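You operate a simulated robot arm through the tools that you are given. There is no shell and no other tool. Be economical: measure what you need, move in short steps, check, and stop when the job is done.

Carry out the task below with a simulated robot arm. There is one attempt and no reset: what you move stays moved.

JOB
Let the basin down and run water until it covers the blue line.
Fine: free the catch first; turn the tap off at the end.
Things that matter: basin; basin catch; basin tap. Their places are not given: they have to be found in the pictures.

Only the result counts: the job must be done as asked and must still hold three seconds after the hand-in. Knocking over, shifting, dropping, spilling or breaking anything else fails it. Lids that push on must go on centred and level and be pressed home; caps that screw on are set level and turned clockwise until they are tight.

ROBOT AND FRAMES
A 7-joint arm with a two-finger parallel gripper, fixed in place. Base frame: the origin is at the foot of the arm, x ahead of it, y to its left, z up. Units: m, rad, N and s.
With the tool pointing down near the work surface it reaches from about 0.24 to 0.76 m from the base axis. Its first joint turns from -2.897 to 2.897 rad. Payload 3.91 kg.
Tool frame: the origin (TCP) lies between the finger pads and is the grasp point; the fingertips stand 0.03 m ahead of it; z points along the fingers, y is the line along which they close. The gripper opens to 0.11 m. The fingers are 0.02 m wide and 0.01 m thick; the gripper's body (0.048 by 0.112 m) begins 0.055 m behind the TCP.
Orientation is that of the tool frame in the base frame, as a unit quaternion [w, x, y, z]. With the fingers straight down and closing along the base's y, the tool's x points along the base's -x, its y along +y and its z along -z.

CONTROLS
- The arm moves only by the tool jog_arm. Its argument "targets" is a list of rows, each a list of 6 numbers: the shift along the tool's x, y, z in m, then the turn, a rotation vector about the tool's x, y, z in rad. In form: [[x, y, z, rx, ry, rz], ...]. A call has 1 to 20 rows; each row is the pose to reach, as a shift and turn from the pose commanded when the call began, along the tool's axes at that moment. "gripper" is the closure, from 0 (fully open) to 1 (shut), set as the call begins (left out, the last holds). Each row takes 0.2 s and may step no farther than 0.05 m and 0.15 rad from the row before; otherwise, or with a gripper value out of range, the whole call is refused. Where a pose cannot be reached the arm comes as near as it can. A force on the tool above 70 N (or 10 N above the force at the start of the call, whichever is more), or a blocked arm, ends the call early, and 0.2 s more pass. Each finger travels about 0.153 m/s and halts on what it meets, pressing with about 38 N; the grip force reading is that of the motor and also rises with nothing between the fingers. The clock runs only during rows and for 0.2 s after the last one: add rows that repeat a pose to give the fingers time. The reply holds the time, the measured pose of the TCP, the force on the tool along the base axes, the opening and the grip force, in the units named above and with some noise, with the torque about the TCP (base axes, N m) and any sound that the robot's microphone picked up.
- Cameras (640 x 400 px; columns grow to the right, rows downward): "scene" is fixed at [0.3918, -0.6509, 1.8336]; the picture's right is [0.97, 0.23, 0.00], its down [0.13, -0.55, -0.83] and it looks along [-0.19, 0.80, -0.56] (base axes); focal length 316 px, centre (320, 200). "wrist" rides on the gripper at [0.077, 0.007, -0.114] in the tool frame; the picture's right is [-0.09, 1.00, 0.00], its down [-0.80, -0.07, -0.59] and it looks along [-0.59, -0.05, 0.80] (tool axes); focal length 270 px, centre (320, 200).
- grab_frame(camera): a new picture of that camera. No time passes.
- slide_trunk(by): slides the trunk up (or, below 0, down) by that many m; the arm rides with it, the base frame stays. It gives what a move gives, with no picture.
- pixel_to_xyz(camera, pixels): for up to 12 pixels [column, row] of the newest picture of that camera ("zoom" is the newest enlarged one), the place [x, y, z] in the base frame of the surface seen there, good to about 0.003 m, but the place of the scene camera against the robot may be out by one fixed shift of up to 0.012 m in any direction. No time passes.
- zoom(camera, box): a new picture of the part [left, top, right, bottom] of that camera's present view, enlarged. No time passes.
- hand_in(): hands the job in; it is judged then, once.

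Go step by step. Measure first, check grasps and placings, and put right what went wrong. The budget is 80 turns and 54 pictures, counting those below and the enlarged ones. Unless the task says otherwise, let go and move clear before handing in, and close with one line.

The tools are called as name(argument=value, ...) on one line, values as JSON. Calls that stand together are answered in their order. jog_arm: Moves the arm, as the interface text tells. Its arguments: {"type":"object","properties":{"targets":{"type":"array","items":{"type":"array","items":{"type":"number"}}},"gripper":{"type":"number"}},"required":["targets"]} The other tools are called the same way: slide_trunk (by) slides the trunk up or down; grab_frame (camera) takes a picture; pixel_to_xyz (camera, pixels) gives the place of the surface under pixels of a picture; zoom (camera, box) takes an enlarged picture of a part of a camera's view; hand_in () hands the job in.

At the start:

```text
time: 0.0
eef_pos: [0.1048, 0.3203, 1.441]
orientation: [0.0, 0.0, 1.0, -0.001]
force: [-0.1, -1.1, 0.9]
torque: [0.0, 0.0, -0.02]
grip_width: 0.11
grasp_force: 0.1
trunk travel left (down, up): [-0.575, 0.035]
```

scene: 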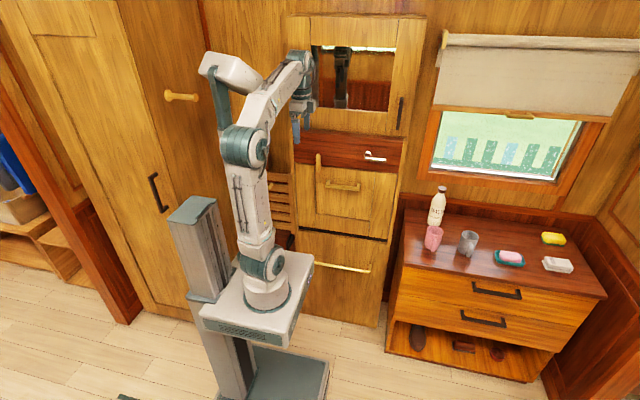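
wrist: 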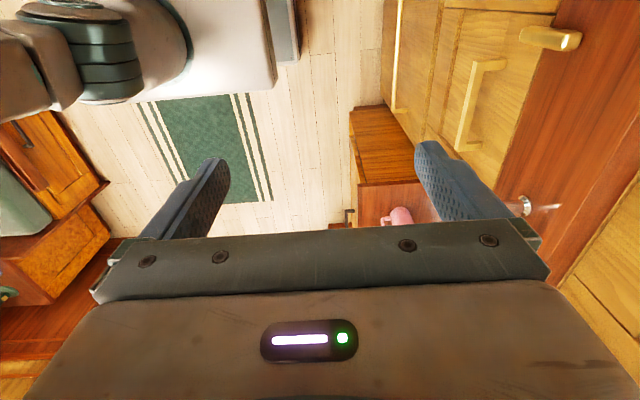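

The scene shows a cabinet with a folded panel (around 345,185) and a tap-like fitting at (375,156). I zoom in to see them in detail.

zoom(camera="scene", box=[270, 110, 430, 210])

pixel_to_xyz(camera="scene", pixels=[[375, 156], [342, 186], [318, 175], [318, 158], [350, 145], [350, 210], [390, 190], [300, 180], [345, 267]])

zoom(camera="wrist", box=[340, 0, 640, 240])

```text
4.00 times, centred on (350, 160) of scene
```

zoom: 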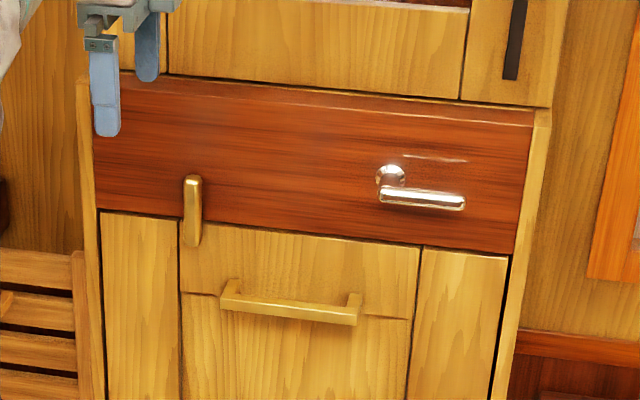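

```text
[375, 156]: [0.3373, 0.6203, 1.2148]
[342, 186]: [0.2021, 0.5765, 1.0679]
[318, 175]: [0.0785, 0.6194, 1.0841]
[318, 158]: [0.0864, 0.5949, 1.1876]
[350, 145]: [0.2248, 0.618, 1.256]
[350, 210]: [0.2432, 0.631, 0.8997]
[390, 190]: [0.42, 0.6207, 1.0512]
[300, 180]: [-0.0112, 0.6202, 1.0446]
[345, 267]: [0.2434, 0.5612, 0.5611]
```

```text
1.67 times, centred on (490, 120) of wrist
```

zoom: 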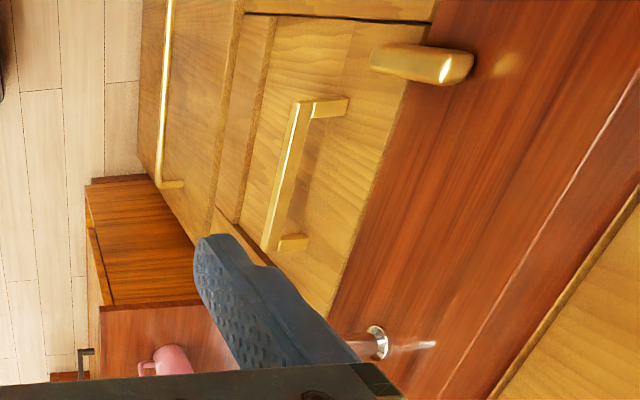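

The gold catch at zoom (192,210) overlaps the flap's top-left corner, the handle is at zoom (290,305), and the tap lever at zoom (420,195). I measure these more finely.

zoom(camera="scene", box=[305, 140, 401, 200])

zoom(camera="scene", box=[270, 180, 430, 280])

```text
6.67 times, centred on (353, 170) of scene
```

zoom: 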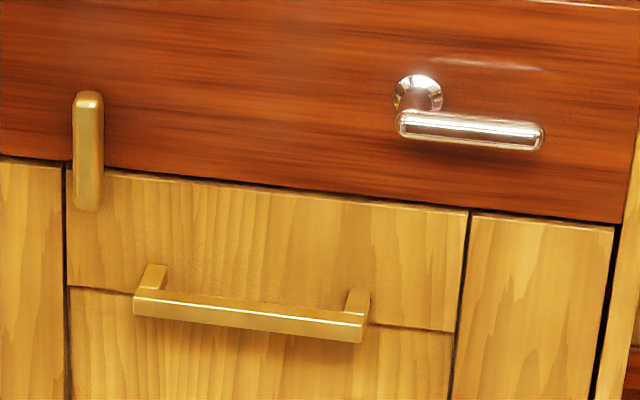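

```text
4.00 times, centred on (350, 230) of scene
```

zoom: 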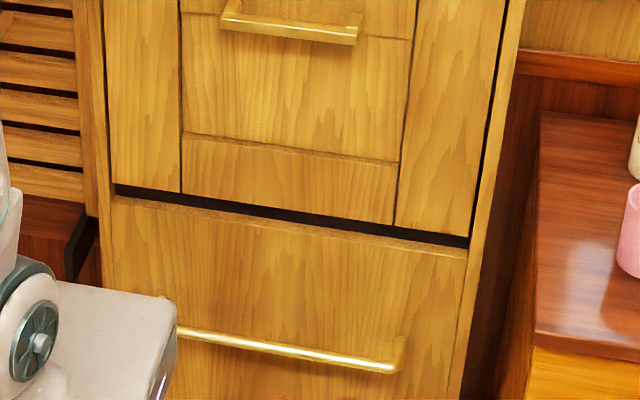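

Now measure the key points: first the flap edges from this zoom, then catch, handle and lever via scene pixels.

pixel_to_xyz(camera="zoom", pixels=[[182, 100], [184, 135], [400, 165], [395, 222], [182, 190], [405, 100], [230, 20], [355, 32], [290, 330], [180, 20], [290, 180], [290, 120]])

pixel_to_xyz(camera="scene", pixels=[[318, 155], [318.2, 159], [318, 163], [318, 169], [328, 186], [342, 187.7], [357, 190], [366, 158.5], [367.5, 154], [376, 160], [385, 160.5], [345, 170]])

```text
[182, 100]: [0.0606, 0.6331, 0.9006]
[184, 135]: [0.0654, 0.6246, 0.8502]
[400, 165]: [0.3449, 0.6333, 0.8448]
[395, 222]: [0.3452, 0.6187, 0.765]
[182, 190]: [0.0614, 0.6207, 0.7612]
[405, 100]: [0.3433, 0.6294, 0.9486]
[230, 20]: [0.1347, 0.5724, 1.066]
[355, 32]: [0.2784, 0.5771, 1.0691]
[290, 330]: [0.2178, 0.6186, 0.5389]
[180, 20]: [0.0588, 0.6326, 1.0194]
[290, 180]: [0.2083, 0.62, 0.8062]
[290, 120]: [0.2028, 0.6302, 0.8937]
```

```text
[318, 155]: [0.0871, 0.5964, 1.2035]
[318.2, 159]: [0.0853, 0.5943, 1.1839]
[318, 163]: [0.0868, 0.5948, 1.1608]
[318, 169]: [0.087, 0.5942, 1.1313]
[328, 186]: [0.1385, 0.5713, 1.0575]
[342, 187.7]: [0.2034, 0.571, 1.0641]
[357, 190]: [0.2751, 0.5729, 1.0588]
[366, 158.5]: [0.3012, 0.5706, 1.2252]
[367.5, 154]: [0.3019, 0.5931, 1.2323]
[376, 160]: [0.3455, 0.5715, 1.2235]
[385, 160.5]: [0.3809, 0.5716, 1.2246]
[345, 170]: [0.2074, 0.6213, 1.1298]
```

Catch, handle and lever are located. Now I check where the arm's platform stands relative to the flap's swing, and calibrate the camera shift with the wrist camera.

pixel_to_xyz(camera="scene", pixels=[[310, 262], [300, 300], [285, 340], [265, 300], [330, 360], [270, 270], [206, 305], [195, 210], [250, 145]])

pixel_to_xyz(camera="wrist", pixels=[[568, 38], [525, 35], [460, 147], [480, 65], [500, 65], [524, 205], [520, 100]])

```text
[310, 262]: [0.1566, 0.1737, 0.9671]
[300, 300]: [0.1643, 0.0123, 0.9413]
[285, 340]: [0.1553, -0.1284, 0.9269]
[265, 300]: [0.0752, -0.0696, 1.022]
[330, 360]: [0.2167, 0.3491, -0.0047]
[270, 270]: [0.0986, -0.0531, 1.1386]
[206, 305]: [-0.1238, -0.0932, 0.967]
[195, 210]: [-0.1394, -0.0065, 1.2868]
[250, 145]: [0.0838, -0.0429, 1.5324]
```

```text
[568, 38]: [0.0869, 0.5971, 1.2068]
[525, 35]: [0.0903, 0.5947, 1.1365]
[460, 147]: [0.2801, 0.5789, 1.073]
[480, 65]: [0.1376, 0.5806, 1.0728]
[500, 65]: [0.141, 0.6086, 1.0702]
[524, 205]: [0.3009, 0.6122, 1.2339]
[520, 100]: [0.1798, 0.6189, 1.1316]
```

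Scene and wrist measurements agree to about 5 mm; the platform (up to y≈0.17) is out of the flap's swing. I turn the tool to point at the cabinet (+y) and approach near the catch with fingers closed.

jog_arm(targets=[[-0.005, 0.0164, 0.0227, -0.1428, 0, 0], [-0.01, 0.0327, 0.0455, -0.2856, 0, 0], [-0.015, 0.0491, 0.0682, -0.4284, 0, 0], [-0.02, 0.0655, 0.0909, -0.5712, 0, 0], [-0.025, 0.0818, 0.1136, -0.714, 0, 0], [-0.03, 0.0982, 0.1364, -0.8568, 0, 0], [-0.035, 0.1145, 0.1591, -0.9996, 0, 0], [-0.04, 0.1309, 0.1818, -1.1424, 0, 0], [-0.045, 0.1473, 0.2045, -1.2852, 0, 0], [-0.05, 0.1636, 0.2273, -1.428, 0, 0], [-0.055, 0.18, 0.25, -1.5708, 0, 0], [-0.055, 0.18, 0.25, -1.5708, 0, 0]], gripper=1)

grab_frame(camera="scene")

grab_frame(camera="wrist")

```text
time: 2.6
eef_pos: [0.1596, 0.5004, 1.1905]
orientation: [0.0, 0.001, 0.707, 0.707]
force: [-0.3, 0.3, 0.2]
torque: [0.0, 0.02, 0.01]
grip_width: 0.0001
grasp_force: 37.9
out of reach, approached as far as the arm can: row 8
trunk travel left (down, up): [-0.575, 0.035]
```

```text
47 pictures are left
```

scene: 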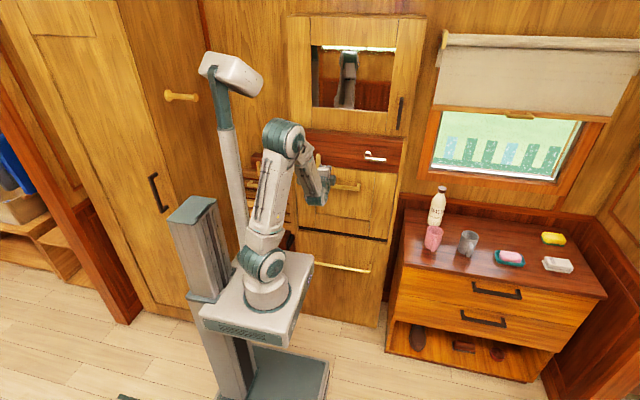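

```text
46 pictures are left
```

wrist: 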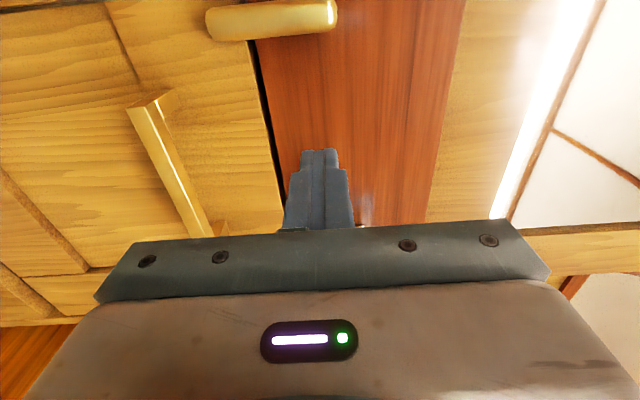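

The tool now points at the panel with the catch at wrist (210–335, 15). I measure the catch ends and handle closely.

pixel_to_xyz(camera="wrist", pixels=[[212, 22], [240, 20], [280, 15], [325, 12], [230, 35], [300, 30], [255, 80], [140, 110], [190, 220], [330, 25]])

zoom(camera="wrist", box=[180, 0, 372, 120])

```text
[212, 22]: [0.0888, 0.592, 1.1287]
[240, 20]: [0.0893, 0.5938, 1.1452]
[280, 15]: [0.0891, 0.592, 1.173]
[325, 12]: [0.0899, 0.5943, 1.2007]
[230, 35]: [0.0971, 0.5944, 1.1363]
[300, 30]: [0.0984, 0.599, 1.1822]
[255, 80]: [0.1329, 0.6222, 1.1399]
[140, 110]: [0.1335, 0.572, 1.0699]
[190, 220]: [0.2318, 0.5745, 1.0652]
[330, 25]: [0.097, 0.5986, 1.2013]
```

```text
3.33 times, centred on (276, 60) of wrist
```

zoom: 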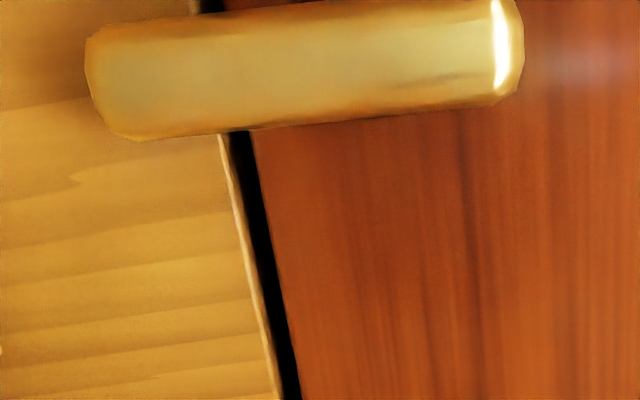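

Catch spans z 1.122–1.207 at x≈0.089. I place the closed fingertips just right of its lower end, then push gently left to test which way it turns.

jog_arm(targets=[[0.01, -0.03, 0.03, 0, 0, 0], [0.025, -0.057, 0.05, 0, 0, 0], [0.025, -0.057, 0.08, 0, 0, 0], [0.04, -0.057, 0.08, 0, 0, 0], [0.052, -0.057, 0.08, 0, 0, 0], [0.06, -0.057, 0.08, 0, 0, 0], [0.068, -0.057, 0.08, 0, 0, 0]])

grab_frame(camera="wrist")

```text
time: 4.2
eef_pos: [0.1469, 0.5466, 1.1456]
orientation: [-0.003, -0.003, 0.707, 0.707]
force: [0.1, 0.0, 0.0]
torque: [0.0, -0.04, -0.03]
grip_width: 0.0
grasp_force: 37.7
out of reach, approached as far as the arm can: row 2, 3, 4, 5, 6, 7
trunk travel left (down, up): [-0.575, 0.035]
```

```text
44 pictures are left
```

wrist: 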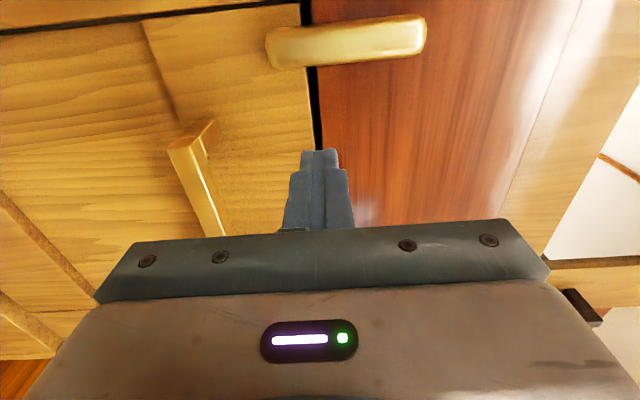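

The arm can't reach there in this configuration (wrist bend limit). I'll back off and lower the trunk 0.25 m so the forearm is more level, then raise the tool again.

jog_arm(targets=[[0, 0, -0.03, 0, 0, 0], [0, 0, -0.07, 0, 0, 0]])

slide_trunk(by=-0.3)

```text
time: 4.8
eef_pos: [0.1468, 0.4752, 1.1449]
orientation: [0.0, 0.0, 0.707, 0.708]
force: [0.0, -0.3, 0.4]
torque: [0.01, -0.02, -0.02]
grip_width: 0.0002
grasp_force: 37.2
trunk travel left (down, up): [-0.575, 0.035]
```

```text
time: 7.8
eef_pos: [0.1466, 0.4772, 0.8435]
orientation: [0.001, 0.0, 0.707, 0.707]
force: [0.1, -0.7, -0.1]
torque: [0.0, -0.02, -0.01]
grip_width: 0.0
grasp_force: 37.4
trunk travel left (down, up): [-0.275, 0.335]
```

Now raise the tool 0.29 m back to the height of the catch's lower end (z≈1.133), staying at y≈0.477.

jog_arm(targets=[[0, 0.045, 0, 0, 0, 0], [0, 0.09, 0, 0, 0, 0], [0, 0.135, 0, 0, 0, 0], [0, 0.18, 0, 0, 0, 0], [0, 0.225, 0, 0, 0, 0], [0, 0.265, 0, 0, 0, 0], [0, 0.29, 0, 0, 0, 0], [0.01, 0.29, 0.03, 0, 0, 0], [0.01, 0.29, 0.07, 0, 0, 0], [0.01, 0.29, 0.104, 0, 0, 0]])

grab_frame(camera="wrist")

```text
time: 10.0
eef_pos: [0.1364, 0.581, 1.136]
orientation: [0.0, 0.0, 0.707, 0.707]
force: [-0.1, -0.3, -0.4]
torque: [0.01, 0.02, -0.03]
grip_width: 0.0
grasp_force: 37.3
trunk travel left (down, up): [-0.275, 0.335]
```

```text
43 pictures are left
```

wrist: 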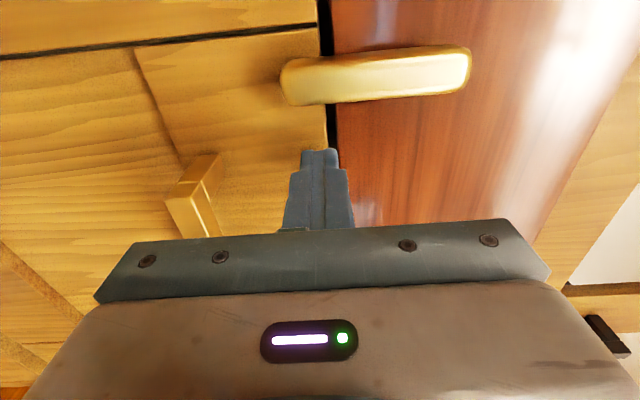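

It reaches now with the tip right of the catch. I push left in small steps.

jog_arm(targets=[[0.015, -0.002, 0, 0, 0, 0], [0.027, -0.002, 0, 0, 0, 0], [0.035, -0.002, 0, 0, 0, 0], [0.043, -0.003, 0, 0, 0, 0], [0.05, -0.003, 0, 0, 0, 0]])

grab_frame(camera="wrist")

```text
time: 11.2
eef_pos: [0.1071, 0.5805, 1.1327]
orientation: [0.005, 0.013, 0.707, 0.707]
force: [50.5, 11.6, 13.5]
torque: [0.05, 0.26, -0.83]
grip_width: 0.0
grasp_force: 37.9
trunk travel left (down, up): [-0.275, 0.335]
```

```text
42 pictures are left
```

wrist: 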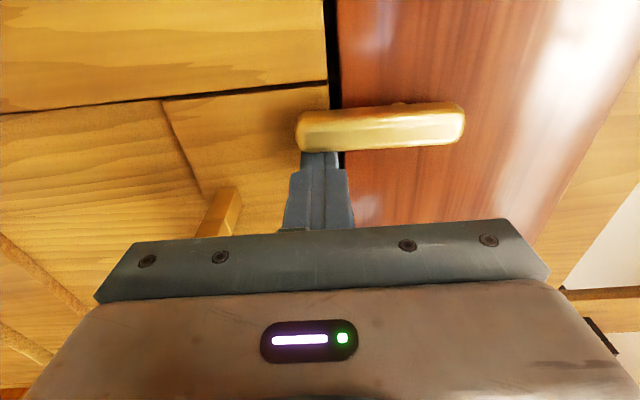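

Blocked at about 50 N, so it doesn't turn left. I back off, go around to its left side and push right.

jog_arm(targets=[[-0.035, 0, 0, 0, 0, 0], [-0.035, 0, -0.045, 0, 0, 0], [0.0, 0, -0.05, 0, 0, 0], [0.045, 0, -0.05, 0, 0, 0], [0.045, 0, -0.02, 0, 0, 0], [0.045, 0, 0, 0, 0, 0]])

```text
time: 12.6
eef_pos: [0.0761, 0.5659, 1.1699]
orientation: [-0.058, 0.043, 0.684, 0.726]
force: [7.8, -70.7, -30.6]
torque: [-1.4, 0.09, -0.76]
grip_width: 0.0001
grasp_force: 37.4
trunk travel left (down, up): [-0.275, 0.335]
stopped in row 6: the force on the tool passed its limit at 107 N (the readings are from after the stop); the commanded pose is now the measured one
```

The tip pressed onto the catch (71 N) with the tool off its line. I back straight off and look.

jog_arm(targets=[[0, 0, -0.03, 0, 0, 0], [0, 0, -0.07, 0, 0, 0]])

grab_frame(camera="wrist")

grab_frame(camera="scene")

```text
time: 13.4
eef_pos: [0.1127, 0.5124, 1.1452]
orientation: [-0.089, 0.083, 0.69, 0.713]
force: [-0.6, -0.4, -0.1]
torque: [0.01, -0.01, -0.01]
grip_width: 0.0
grasp_force: 37.4
trunk travel left (down, up): [-0.275, 0.335]
stopped in row 2: the arm was blocked; the commanded pose is now the measured one
```

```text
41 pictures are left
```

wrist: 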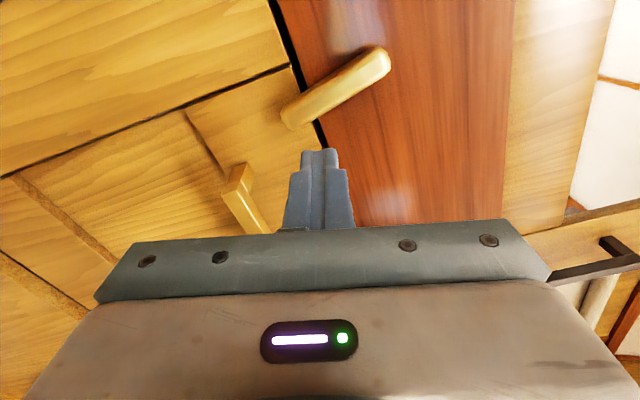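

```text
40 pictures are left
```

scene: 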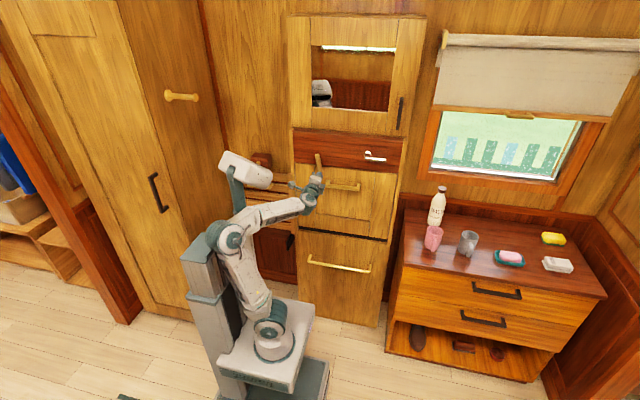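

The arm reports blocked; I look closely at the arm and the mast near (245,170).

zoom(camera="scene", box=[170, 130, 362, 250])

pixel_to_xyz(camera="scene", pixels=[[232, 160], [260, 180], [236, 190], [230, 235], [275, 210], [312, 182], [300, 200], [240, 220], [265, 325]])

```text
3.33 times, centred on (266, 190) of scene
```

zoom: 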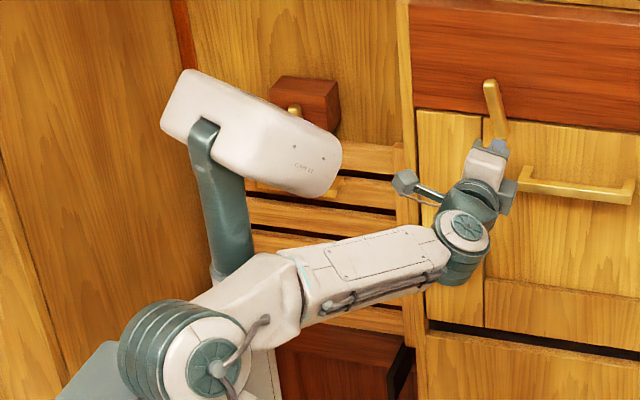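

```text
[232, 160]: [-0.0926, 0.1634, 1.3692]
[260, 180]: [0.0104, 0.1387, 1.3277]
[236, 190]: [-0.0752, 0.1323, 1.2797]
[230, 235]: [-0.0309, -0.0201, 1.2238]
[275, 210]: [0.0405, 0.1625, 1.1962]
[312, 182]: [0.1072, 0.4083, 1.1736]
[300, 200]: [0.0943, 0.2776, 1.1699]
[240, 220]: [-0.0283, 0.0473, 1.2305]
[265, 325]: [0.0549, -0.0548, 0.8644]
```

The catch has tilted slightly, lower end to the right, so it turns that way; the forearm is confined on the left by the mast. I'll roll the gripper so it closes sideways, with a small yaw, to grip the bar and turn it right.

jog_arm(targets=[[0, -0.001, 0, 0.0239, 0.0141, 0.1323], [0, -0.002, 0, 0.0477, 0.0283, 0.2647], [0, -0.004, 0, 0.0716, 0.0424, 0.397], [0, -0.005, -0.001, 0.0954, 0.0566, 0.5294], [0, -0.006, -0.001, 0.1193, 0.0707, 0.6617], [0, -0.007, -0.001, 0.1432, 0.0848, 0.794], [0, -0.008, -0.001, 0.167, 0.099, 0.9264], [-0.001, -0.01, -0.002, 0.1909, 0.1131, 1.0587], [-0.001, -0.011, -0.002, 0.2147, 0.1273, 1.1911], [-0.001, -0.012, -0.002, 0.2386, 0.1414, 1.3234], [-0.001, -0.012, -0.002, 0.2386, 0.1414, 1.3234]], gripper=0.45)

grab_frame(camera="wrist")

```text
time: 15.8
eef_pos: [0.1085, 0.5092, 1.1344]
orientation: [-0.559, 0.429, 0.563, 0.432]
force: [1.1, 0.1, 0.4]
torque: [-0.04, 0.04, -0.04]
grip_width: 0.0607
grasp_force: 0.0
trunk travel left (down, up): [-0.275, 0.335]
```

```text
38 pictures are left
```

wrist: 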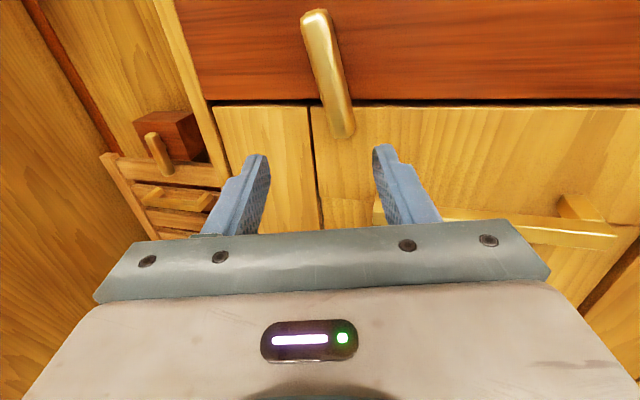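

The pose is right and the catch sits between the fingers, tilted with its lower end right (340,120). I measure it.

pixel_to_xyz(camera="wrist", pixels=[[340, 128], [330, 90], [322, 60], [314, 20], [350, 120], [325, 108]])

```text
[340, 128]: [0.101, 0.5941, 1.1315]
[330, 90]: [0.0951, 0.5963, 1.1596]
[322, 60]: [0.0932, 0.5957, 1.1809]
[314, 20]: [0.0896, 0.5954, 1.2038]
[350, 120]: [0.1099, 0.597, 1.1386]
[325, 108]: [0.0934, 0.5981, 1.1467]
```

Bar tilt ≈9°, lower end at (0.102, 0.596, 1.127). I advance to straddle its lower end, with matching roll.

jog_arm(targets=[[0.003, 0.0113, 0.02, 0, 0, -0.1], [0.003, 0.0113, 0.05, 0, 0, -0.15], [0.003, 0.0113, 0.065, 0, 0, -0.15], [0.003, 0.0113, 0.0756, 0, 0, -0.15]])

grab_frame(camera="wrist")

```text
time: 16.8
eef_pos: [0.1036, 0.5808, 1.1382]
orientation: [-0.524, 0.386, 0.593, 0.475]
force: [4.2, -37.4, -10.3]
torque: [-0.12, 0.34, -1.29]
grip_width: 0.0568
grasp_force: 0.1
trunk travel left (down, up): [-0.275, 0.335]
```

```text
37 pictures are left
```

wrist: 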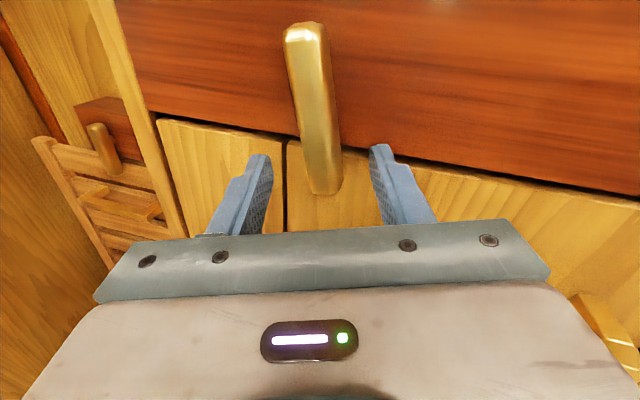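

The right fingertip is touching the panel (37 N). I back off 8 mm and close on the bar.

jog_arm(targets=[[0, 0, -0.008, 0, 0, 0]])

jog_arm(targets=[[0, 0, 0, 0, 0, 0], [0, 0, 0, 0, 0, 0], [0, 0, 0, 0, 0, 0]], gripper=1)

grab_frame(camera="wrist")

```text
time: 17.2
eef_pos: [0.0999, 0.5783, 1.1397]
orientation: [-0.527, 0.382, 0.594, 0.473]
force: [0.8, -0.6, 0.6]
torque: [0.0, -0.01, 0.02]
grip_width: 0.0607
grasp_force: 0.0
trunk travel left (down, up): [-0.275, 0.335]
```

```text
time: 18.0
eef_pos: [0.104, 0.5789, 1.1383]
orientation: [-0.525, 0.385, 0.593, 0.474]
force: [3.5, 5.8, 7.3]
torque: [-0.17, 0.24, -0.68]
grip_width: 0.0229
grasp_force: 44.7
trunk travel left (down, up): [-0.275, 0.335]
```

```text
36 pictures are left
```

wrist: 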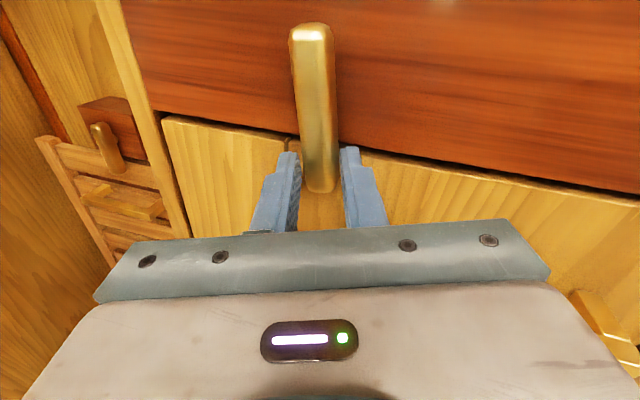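

Gripped (width 0.0229). I turn it about its pivot (≈0.09, 1.195), lower end swinging right and up, first 40°.

jog_arm(targets=[[0.0013, 0.0078, -0.002, 0.0057, -0.0355, -0.1349], [0.0037, 0.0155, -0.0039, 0.0114, -0.071, -0.2698], [0.0071, 0.0227, -0.0057, 0.0171, -0.1065, -0.4047], [0.0116, 0.0293, -0.0072, 0.0228, -0.142, -0.5396], [0.0169, 0.0354, -0.0086, 0.0285, -0.1775, -0.6745]])

grab_frame(camera="wrist")

```text
time: 19.2
eef_pos: [0.1285, 0.5787, 1.1595]
orientation: [-0.29, 0.195, 0.74, 0.576]
force: [-27.3, -14.6, -22.7]
torque: [-0.47, -1.37, -0.16]
grip_width: 0.0245
grasp_force: 45.6
trunk travel left (down, up): [-0.275, 0.335]
```

```text
35 pictures are left
```

wrist: 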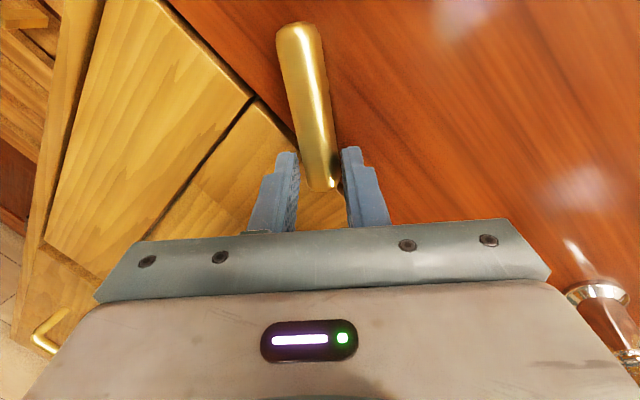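

It is turning with modest force. Same motion again for the next 40°.

jog_arm(targets=[[0.0013, 0.0078, -0.002, 0.0057, -0.0355, -0.1349], [0.0037, 0.0155, -0.0039, 0.0114, -0.071, -0.2698], [0.0071, 0.0227, -0.0057, 0.0171, -0.1065, -0.4047], [0.0116, 0.0293, -0.0072, 0.0228, -0.142, -0.5396], [0.0169, 0.0354, -0.0086, 0.0285, -0.1775, -0.6745]])

grab_frame(camera="wrist")

zoom(camera="scene", box=[270, 130, 430, 230])

```text
time: 20.4
eef_pos: [0.1391, 0.5796, 1.1843]
orientation: [-0.036, -0.012, 0.802, 0.596]
force: [-16.4, -2.3, -17.9]
torque: [0.19, -0.72, 1.29]
grip_width: 0.0236
grasp_force: 45.1
trunk travel left (down, up): [-0.275, 0.335]
stopped in row 5: the force on the tool passed its limit at 74 N (the readings are from after the stop); the commanded pose is now the measured one
```

```text
34 pictures are left
```

wrist: 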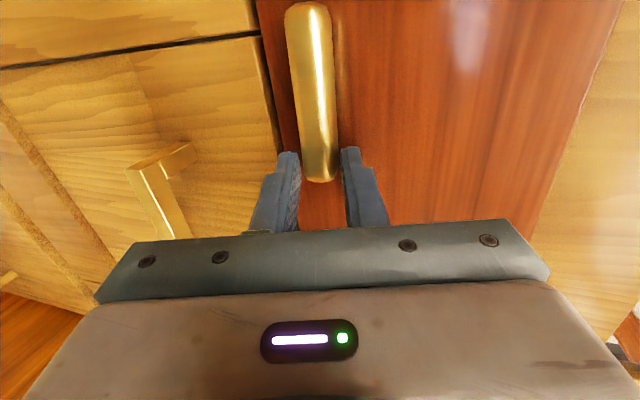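

```text
4.00 times, centred on (350, 180) of scene
```

zoom: 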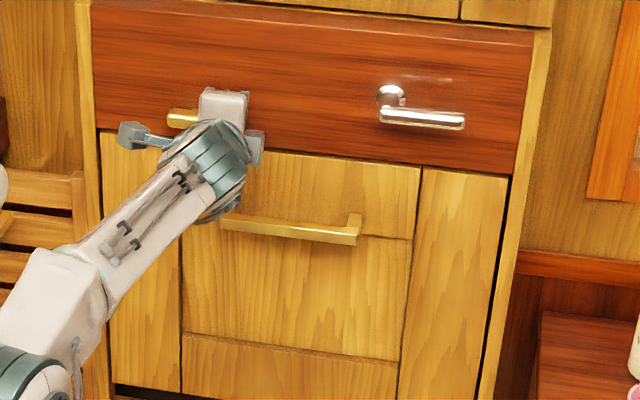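

The catch is now horizontal at its stop, clear of the flap. I release, back off and straighten the tool.

jog_arm(targets=[[0, 0, 0, 0, 0, 0], [0, 0, 0, 0, 0, 0], [0, 0, -0.03, 0, 0, 0], [0, 0, -0.06, 0, 0, 0], [0, 0, -0.07, -0.146, -0.034, -0.017], [0, 0, -0.07, -0.292, -0.068, -0.034], [0, 0, -0.07, -0.292, -0.068, -0.034]], gripper=0.5)

grab_frame(camera="wrist")

```text
time: 22.1
eef_pos: [0.1494, 0.5104, 1.2066]
orientation: [0.002, 0.005, 0.705, 0.71]
force: [0.0, -0.3, 0.5]
torque: [-0.01, -0.03, -0.01]
grip_width: 0.055
grasp_force: 0.0
trunk travel left (down, up): [-0.275, 0.335]
```

```text
32 pictures are left
```

wrist: 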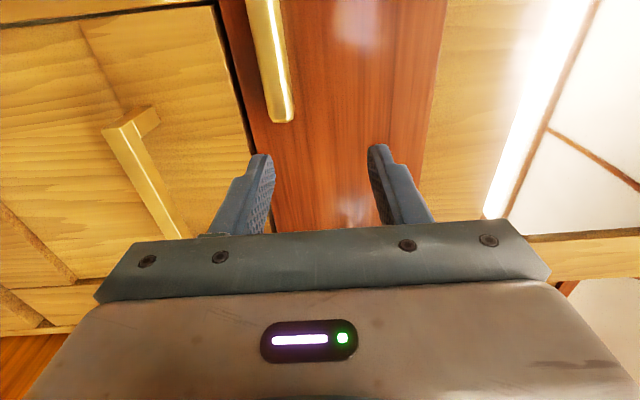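

Catch stays horizontal above the flap's top edge. Now measure the handle bar.

pixel_to_xyz(camera="wrist", pixels=[[115, 130], [130, 155], [150, 200], [125, 125], [160, 185], [145, 118], [155, 110], [136, 140]])

zoom(camera="wrist", box=[80, 70, 272, 190])

```text
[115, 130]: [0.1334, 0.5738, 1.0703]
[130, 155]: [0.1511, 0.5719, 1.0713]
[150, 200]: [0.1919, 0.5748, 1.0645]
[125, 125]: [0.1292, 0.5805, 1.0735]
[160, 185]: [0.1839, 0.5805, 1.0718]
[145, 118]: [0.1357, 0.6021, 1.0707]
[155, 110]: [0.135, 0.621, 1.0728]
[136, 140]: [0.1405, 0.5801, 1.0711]
```

```text
3.33 times, centred on (176, 130) of wrist
```

zoom: 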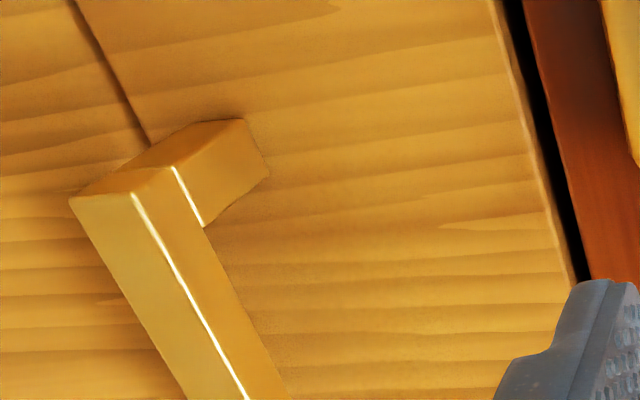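

Bar centre ≈ (0.205, 0.579, 1.065). I move in front of it and advance with the fingers open around it.

jog_arm(targets=[[-0.015, -0.038, -0.005, 0, 0, 0], [-0.03, -0.076, -0.01, 0, 0, 0], [-0.045, -0.11, -0.01, 0, 0, 0], [-0.0556, -0.1416, -0.005, 0, 0, 0], [-0.0556, -0.1416, 0.03, 0, 0, 0], [-0.0556, -0.1416, 0.066, 0, 0, 0]])

grab_frame(camera="wrist")

```text
time: 23.4
eef_pos: [0.2037, 0.5752, 1.0653]
orientation: [0.002, 0.005, 0.704, 0.71]
force: [-0.7, -0.3, 0.1]
torque: [-0.01, -0.01, 0.04]
grip_width: 0.0549
grasp_force: 0.1
trunk travel left (down, up): [-0.275, 0.335]
```

```text
30 pictures are left
```

wrist: 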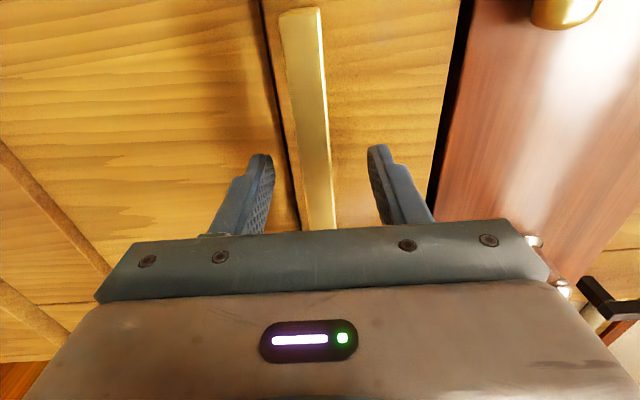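

The bar lies between the fingers. I close on it and pull out 4 cm along the expected arc.

jog_arm(targets=[[0, 0, 0, 0, 0, 0], [0, 0, 0, 0, 0, 0], [0, 0, 0, 0, 0, 0]], gripper=1)

jog_arm(targets=[[0, -0.0015, -0.01, -0.033, 0, 0], [0, -0.003, -0.02, -0.067, 0, 0], [0, -0.005, -0.03, -0.1, 0, 0], [0, -0.008, -0.04, -0.135, 0, 0], [0, -0.008, -0.04, -0.135, 0, 0]])

grab_frame(camera="wrist")

zoom(camera="scene", box=[238, 120, 430, 240])

```text
time: 24.2
eef_pos: [0.2034, 0.5762, 1.0651]
orientation: [0.002, 0.004, 0.706, 0.709]
force: [-0.2, -0.3, -5.2]
torque: [-0.19, -0.74, 0.22]
grip_width: 0.015
grasp_force: 44.5
trunk travel left (down, up): [-0.275, 0.335]
```

```text
time: 25.4
eef_pos: [0.2055, 0.547, 1.0514]
orientation: [0.001, 0.005, 0.661, 0.75]
force: [0.7, 16.4, -31.2]
torque: [-0.52, -1.02, 0.83]
grip_width: 0.0151
grasp_force: 44.7
trunk travel left (down, up): [-0.275, 0.335]
```

```text
29 pictures are left
```

wrist: 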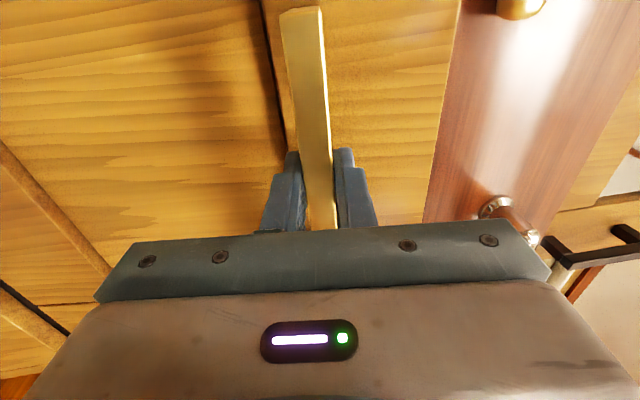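

```text
3.33 times, centred on (334, 180) of scene
```

zoom: 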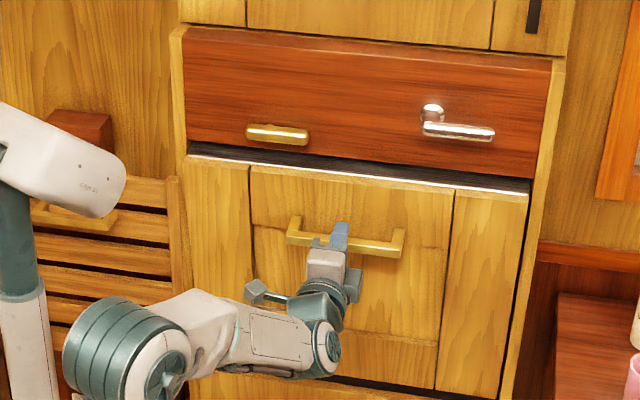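

The whole panel (x≈−0.02…0.43) is tipping out — it is the basin door. I measure the flap's edges to find the hinge.

pixel_to_xyz(camera="zoom", pixels=[[195, 165], [520, 195], [240, 175], [500, 300], [470, 385], [200, 300], [215, 370], [290, 172], [420, 184], [497, 390]])

zoom(camera="scene", box=[290, 180, 418, 260])

```text
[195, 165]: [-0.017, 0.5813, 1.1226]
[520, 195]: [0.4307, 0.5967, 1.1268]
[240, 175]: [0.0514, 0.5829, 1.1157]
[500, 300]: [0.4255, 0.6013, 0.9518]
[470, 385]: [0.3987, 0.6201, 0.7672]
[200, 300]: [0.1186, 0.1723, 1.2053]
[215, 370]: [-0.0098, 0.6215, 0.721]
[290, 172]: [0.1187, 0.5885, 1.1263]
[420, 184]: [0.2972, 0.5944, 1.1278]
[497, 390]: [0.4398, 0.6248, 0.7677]
```

```text
5.00 times, centred on (354, 220) of scene
```

zoom: 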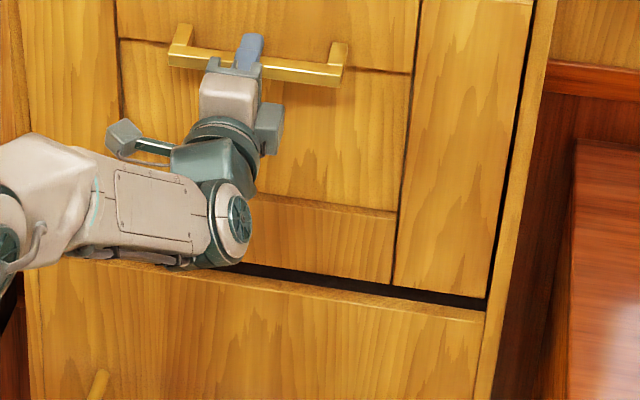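

The hinge is at about (y 0.625, z 0.77), matching my arc model. I continue opening to about 31°, keeping my grip, then check the load.

jog_arm(targets=[[0, -0.004, -0.0195, -0.067, 0, 0], [0, -0.0092, -0.0392, -0.1344, 0, 0], [0, -0.0158, -0.0582, -0.2016, 0, 0], [0, -0.0234, -0.0767, -0.2688, 0, 0], [0, -0.0325, -0.0947, -0.336, 0, 0], [0, -0.0426, -0.112, -0.4032, 0, 0], [0, -0.0426, -0.112, -0.4032, 0, 0]])

grab_frame(camera="scene")

```text
time: 26.5
eef_pos: [0.2032, 0.4645, 1.0418]
orientation: [-0.007, -0.01, 0.533, 0.846]
force: [3.7, 54.6, -73.9]
torque: [-1.97, -0.45, -1.44]
grip_width: 0.0903
grasp_force: 45.4
trunk travel left (down, up): [-0.275, 0.335]
stopped in row 5: the force on the tool passed its limit at 82 N (the readings are from after the stop); the commanded pose is now the measured one
```

```text
26 pictures are left
```

scene: 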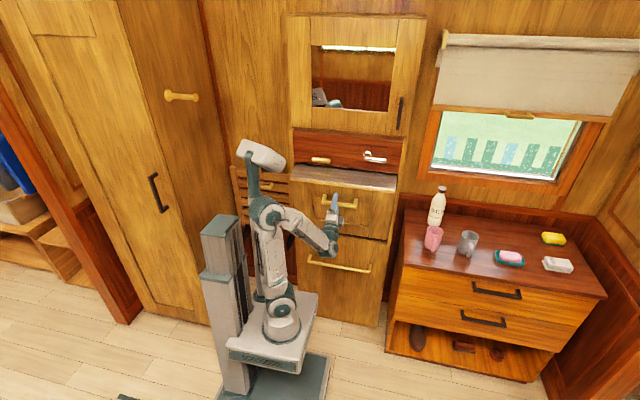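

Force limit and the grip width has jumped to 0.09: something is prying the fingers. I look closely.

zoom(camera="scene", box=[270, 140, 430, 240])

grab_frame(camera="wrist")

```text
4.00 times, centred on (350, 190) of scene
```

zoom: 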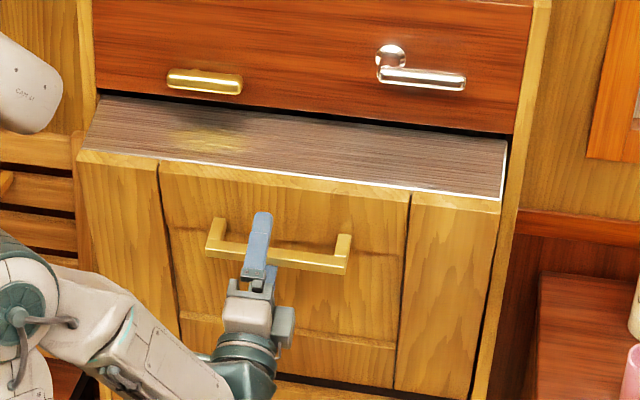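

```text
24 pictures are left
```

wrist: 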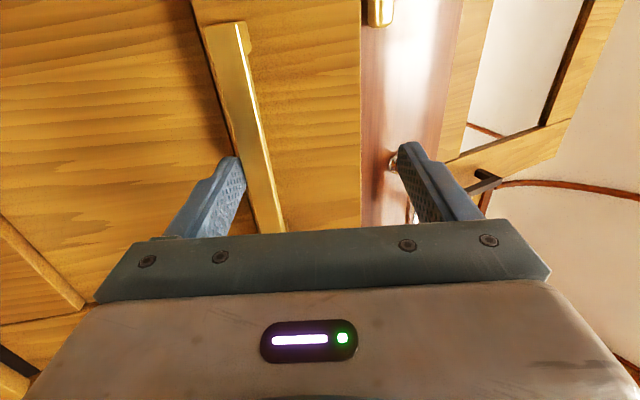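

The flap's box is thick, so the hinge is probably set deeper inside; my arc didn't descend fast enough and the bar pried the fingers. I measure the flap's present position to recompute the hinge.

pixel_to_xyz(camera="zoom", pixels=[[100, 155], [300, 183], [480, 202], [110, 105], [300, 120], [495, 140], [215, 240], [330, 262], [460, 390], [440, 395], [400, 385], [470, 300]])

```text
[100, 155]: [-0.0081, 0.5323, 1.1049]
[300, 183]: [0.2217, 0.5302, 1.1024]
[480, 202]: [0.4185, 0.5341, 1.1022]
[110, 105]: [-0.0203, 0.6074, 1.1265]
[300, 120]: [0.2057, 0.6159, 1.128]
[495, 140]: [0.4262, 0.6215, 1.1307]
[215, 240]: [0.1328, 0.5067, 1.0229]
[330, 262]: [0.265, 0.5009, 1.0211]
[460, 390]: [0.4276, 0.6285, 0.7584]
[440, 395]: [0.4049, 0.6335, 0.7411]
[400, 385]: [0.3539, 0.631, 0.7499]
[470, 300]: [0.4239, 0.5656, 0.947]
```

Refit: hinge at about (y 0.70, z 0.79), flap now at ≈15.5°. I open the fingers, re-centre on the bar at the matching pitch, and re-grip.

jog_arm(targets=[[0, 0, 0, 0, 0, 0], [0, -0.012, 0.008, 0.06, 0, 0], [0, -0.025, 0.02, 0.12, 0, 0], [0, -0.0369, 0.0315, 0.176, 0, 0], [0, -0.0369, 0.0315, 0.176, 0, 0]], gripper=0)

grab_frame(camera="wrist")

```text
time: 26.8
eef_pos: [0.22, 0.3445, 1.1264]
orientation: [0.005, -0.053, 0.454, 0.889]
force: [-1.0, 3.3, 2.0]
torque: [0.0, 0.07, -0.09]
grip_width: 0.1102
grasp_force: 0.2
trunk travel left (down, up): [-0.275, 0.335]
stopped in row 1: the force on the tool passed its limit at 118 N (the readings are from after the stop); the commanded pose is now the measured one
```

```text
23 pictures are left
```

wrist: 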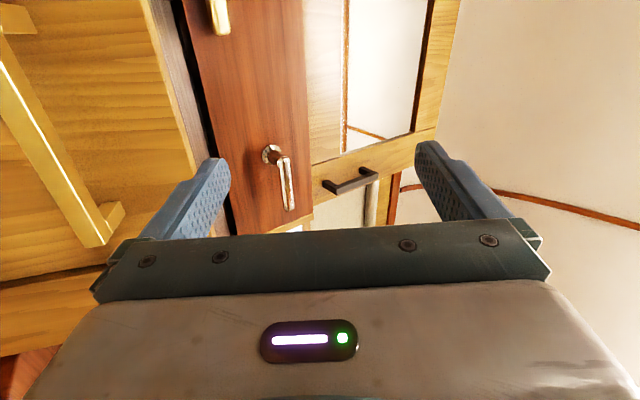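

The hand sprang free of the bar. I check whether the flap stays where it is.

zoom(camera="scene", box=[250, 130, 442, 250])

jog_arm(targets=[[0, 0, -0.01, 0, 0, 0], [0, 0, -0.01, 0, 0, 0], [0, 0, -0.01, 0, 0, 0]])

zoom(camera="scene", box=[250, 130, 442, 250])

pixel_to_xyz(camera="zoom", pixels=[[150, 170], [400, 203], [460, 207], [400, 150], [400, 180]])

```text
3.33 times, centred on (346, 190) of scene
```

zoom: 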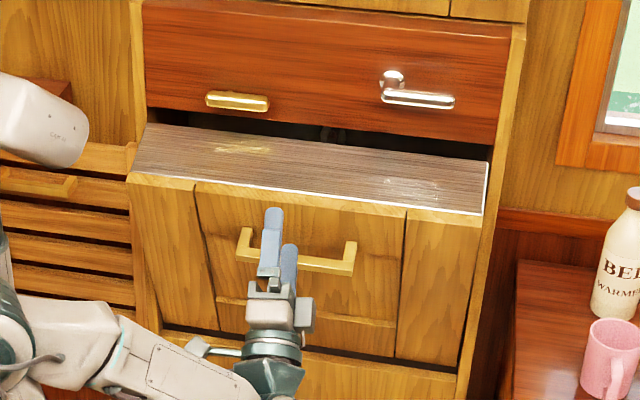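

```text
time: 27.1
eef_pos: [0.2549, 0.2579, 1.133]
orientation: [0.071, -0.002, 0.449, 0.891]
force: [-0.5, 2.9, 0.7]
torque: [0.11, -0.05, -0.01]
grip_width: 0.1099
grasp_force: 0.0
out of reach, approached as far as the arm can: row 1
trunk travel left (down, up): [-0.275, 0.335]
stopped in row 1: the arm was blocked; the commanded pose is now the measured one
```

```text
3.33 times, centred on (346, 190) of scene
```

zoom: 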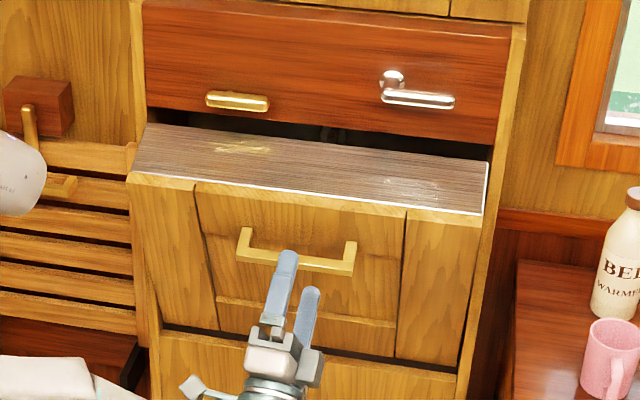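

```text
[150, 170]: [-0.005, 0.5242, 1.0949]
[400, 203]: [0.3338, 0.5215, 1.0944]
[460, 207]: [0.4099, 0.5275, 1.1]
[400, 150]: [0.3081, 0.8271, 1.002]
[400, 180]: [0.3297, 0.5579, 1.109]
```

The flap stays put by itself at ≈18°, so I can push it down from above. I reorient the tool to fingers-down, closed, above and in front of the flap's top edge.

jog_arm(targets=[[-0.0018, -0.0013, 0.0141, 0.1377, 0.011, 0], [-0.0036, -0.0027, 0.0283, 0.2754, 0.0219, 0.001], [-0.0054, -0.004, 0.0424, 0.4131, 0.0329, 0.001], [-0.0072, -0.0054, 0.0566, 0.5508, 0.0439, 0.001], [-0.009, -0.0067, 0.0707, 0.6885, 0.0548, 0.002], [-0.0108, -0.0081, 0.0849, 0.8261, 0.0658, 0.002], [-0.0126, -0.0094, 0.099, 0.9638, 0.0768, 0.002], [-0.0144, -0.0108, 0.1132, 1.1015, 0.0878, 0.003], [-0.0162, -0.0121, 0.1273, 1.2392, 0.0987, 0.003], [-0.018, -0.0134, 0.1414, 1.3769, 0.1097, 0.003], [-0.0198, -0.0148, 0.1556, 1.5146, 0.1207, 0.003], [-0.0216, -0.0161, 0.1697, 1.6523, 0.1316, 0.004], [-0.0234, -0.0175, 0.1839, 1.79, 0.1426, 0.004], [-0.0252, -0.0188, 0.198, 1.9276, 0.1536, 0.004], [-0.027, -0.0202, 0.2122, 2.0653, 0.1645, 0.005], [-0.0288, -0.0215, 0.2263, 2.203, 0.1755, 0.005], [-0.0288, -0.0215, 0.2263, 2.203, 0.1755, 0.005]], gripper=1)

grab_frame(camera="scene")

```text
time: 30.8
eef_pos: [0.2289, 0.4164, 1.16]
orientation: [-0.003, -0.01, 1.0, 0.005]
force: [-0.2, 1.8, -0.9]
torque: [-0.13, -0.04, -0.01]
grip_width: 0.0001
grasp_force: 37.5
out of reach, approached as far as the arm can: row 14, 15, 16, 17
trunk travel left (down, up): [-0.275, 0.335]
```

```text
20 pictures are left
```

scene: 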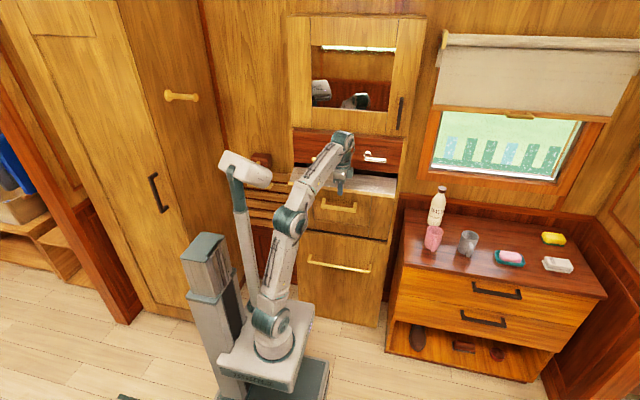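

Fingers point down now; reach upward is at its limit, so I raise the trunk 0.15 m.

slide_trunk(by=0.15)

```text
time: 32.5
eef_pos: [0.2309, 0.4142, 1.3117]
orientation: [-0.003, -0.007, 1.0, 0.008]
force: [0.3, 0.4, -0.2]
torque: [-0.04, 0.02, 0.0]
grip_width: 0.0
grasp_force: 37.8
trunk travel left (down, up): [-0.425, 0.185]
```

Test move: forward 6 cm and down 5 cm, to see where commanded and measured poses agree.

jog_arm(targets=[[0, 0.03, 0.025, 0, 0, 0], [0, 0.06, 0.05, 0, 0, 0], [0, 0.06, 0.05, 0, 0, 0]])

```text
time: 33.3
eef_pos: [0.2296, 0.4749, 1.2628]
orientation: [-0.001, -0.008, 1.0, 0.008]
force: [-1.2, 0.8, -0.7]
torque: [0.01, 0.02, 0.02]
grip_width: 0.0002
grasp_force: 37.7
trunk travel left (down, up): [-0.425, 0.185]
```

Commands track. Now I bring the closed fingertips down onto the flap's top face (y≈0.56) and push it down along its arc to about 33°.

jog_arm(targets=[[0, 0.035, 0.043, 0, 0, 0], [0, 0.075, 0.07, 0, 0, 0], [0, 0.085, 0.108, 0, 0, 0], [0, 0.085, 0.128, 0, 0, 0], [0, 0.0715, 0.138, 0, 0, 0], [0, 0.058, 0.145, 0, 0, 0], [0, 0.0452, 0.153, 0, 0, 0], [0, 0.0323, 0.161, 0, 0, 0], [0, 0.0201, 0.17, 0, 0, 0], [0, 0.0079, 0.179, 0, 0, 0]])

zoom(camera="scene", box=[250, 130, 442, 250])

```text
refused: row 1 steps farther than a row can; nothing moved
```

```text
3.33 times, centred on (346, 190) of scene
```

zoom: 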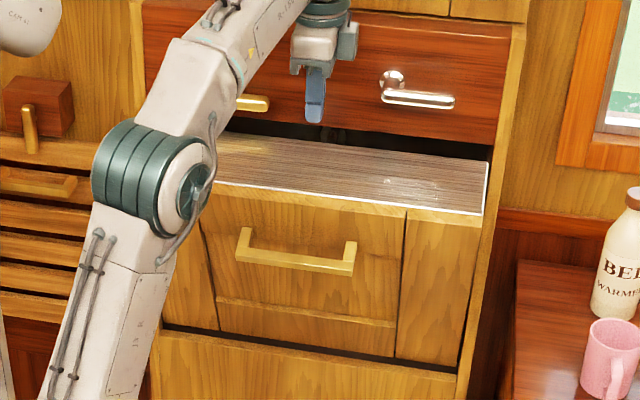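

Row 1 was just too long; the flap is unchanged. I resend with a shorter first step.

jog_arm(targets=[[0, 0.03, 0.035, 0, 0, 0], [0, 0.065, 0.065, 0, 0, 0], [0, 0.085, 0.1, 0, 0, 0], [0, 0.085, 0.128, 0, 0, 0], [0, 0.0715, 0.138, 0, 0, 0], [0, 0.058, 0.145, 0, 0, 0], [0, 0.0452, 0.153, 0, 0, 0], [0, 0.0323, 0.161, 0, 0, 0], [0, 0.0201, 0.17, 0, 0, 0], [0, 0.0079, 0.179, 0, 0, 0]])

zoom(camera="scene", box=[250, 130, 442, 250])

```text
time: 35.5
eef_pos: [0.2303, 0.4684, 1.0944]
orientation: [0.0, -0.008, 1.0, 0.014]
force: [6.3, -39.9, 53.4]
torque: [-0.67, -0.31, -0.16]
grip_width: 0.0
grasp_force: 37.9
trunk travel left (down, up): [-0.425, 0.185]
```

```text
3.33 times, centred on (346, 190) of scene
```

zoom: 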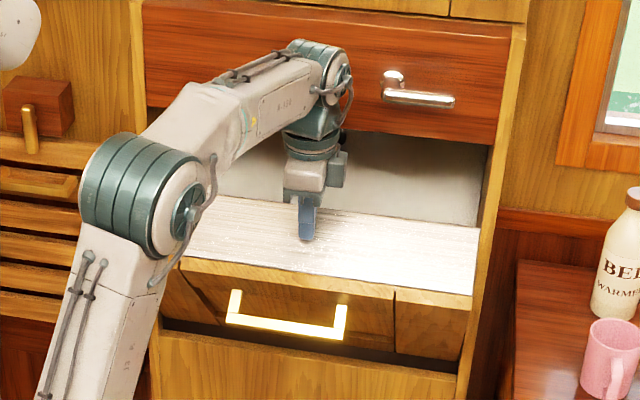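

The flap went down well; the white inside is showing. I measure the current edges.

pixel_to_xyz(camera="zoom", pixels=[[250, 272], [440, 295], [400, 215], [470, 230], [250, 205], [400, 205], [400, 180], [400, 150], [470, 200], [230, 320]])

```text
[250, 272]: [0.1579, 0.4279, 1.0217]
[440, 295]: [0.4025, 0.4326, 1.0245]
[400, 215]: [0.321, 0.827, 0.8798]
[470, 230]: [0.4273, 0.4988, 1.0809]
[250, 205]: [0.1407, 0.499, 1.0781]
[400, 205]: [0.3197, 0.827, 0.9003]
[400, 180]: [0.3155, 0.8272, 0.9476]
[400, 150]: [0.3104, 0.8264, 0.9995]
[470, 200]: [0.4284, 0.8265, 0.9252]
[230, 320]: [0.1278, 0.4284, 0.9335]
```

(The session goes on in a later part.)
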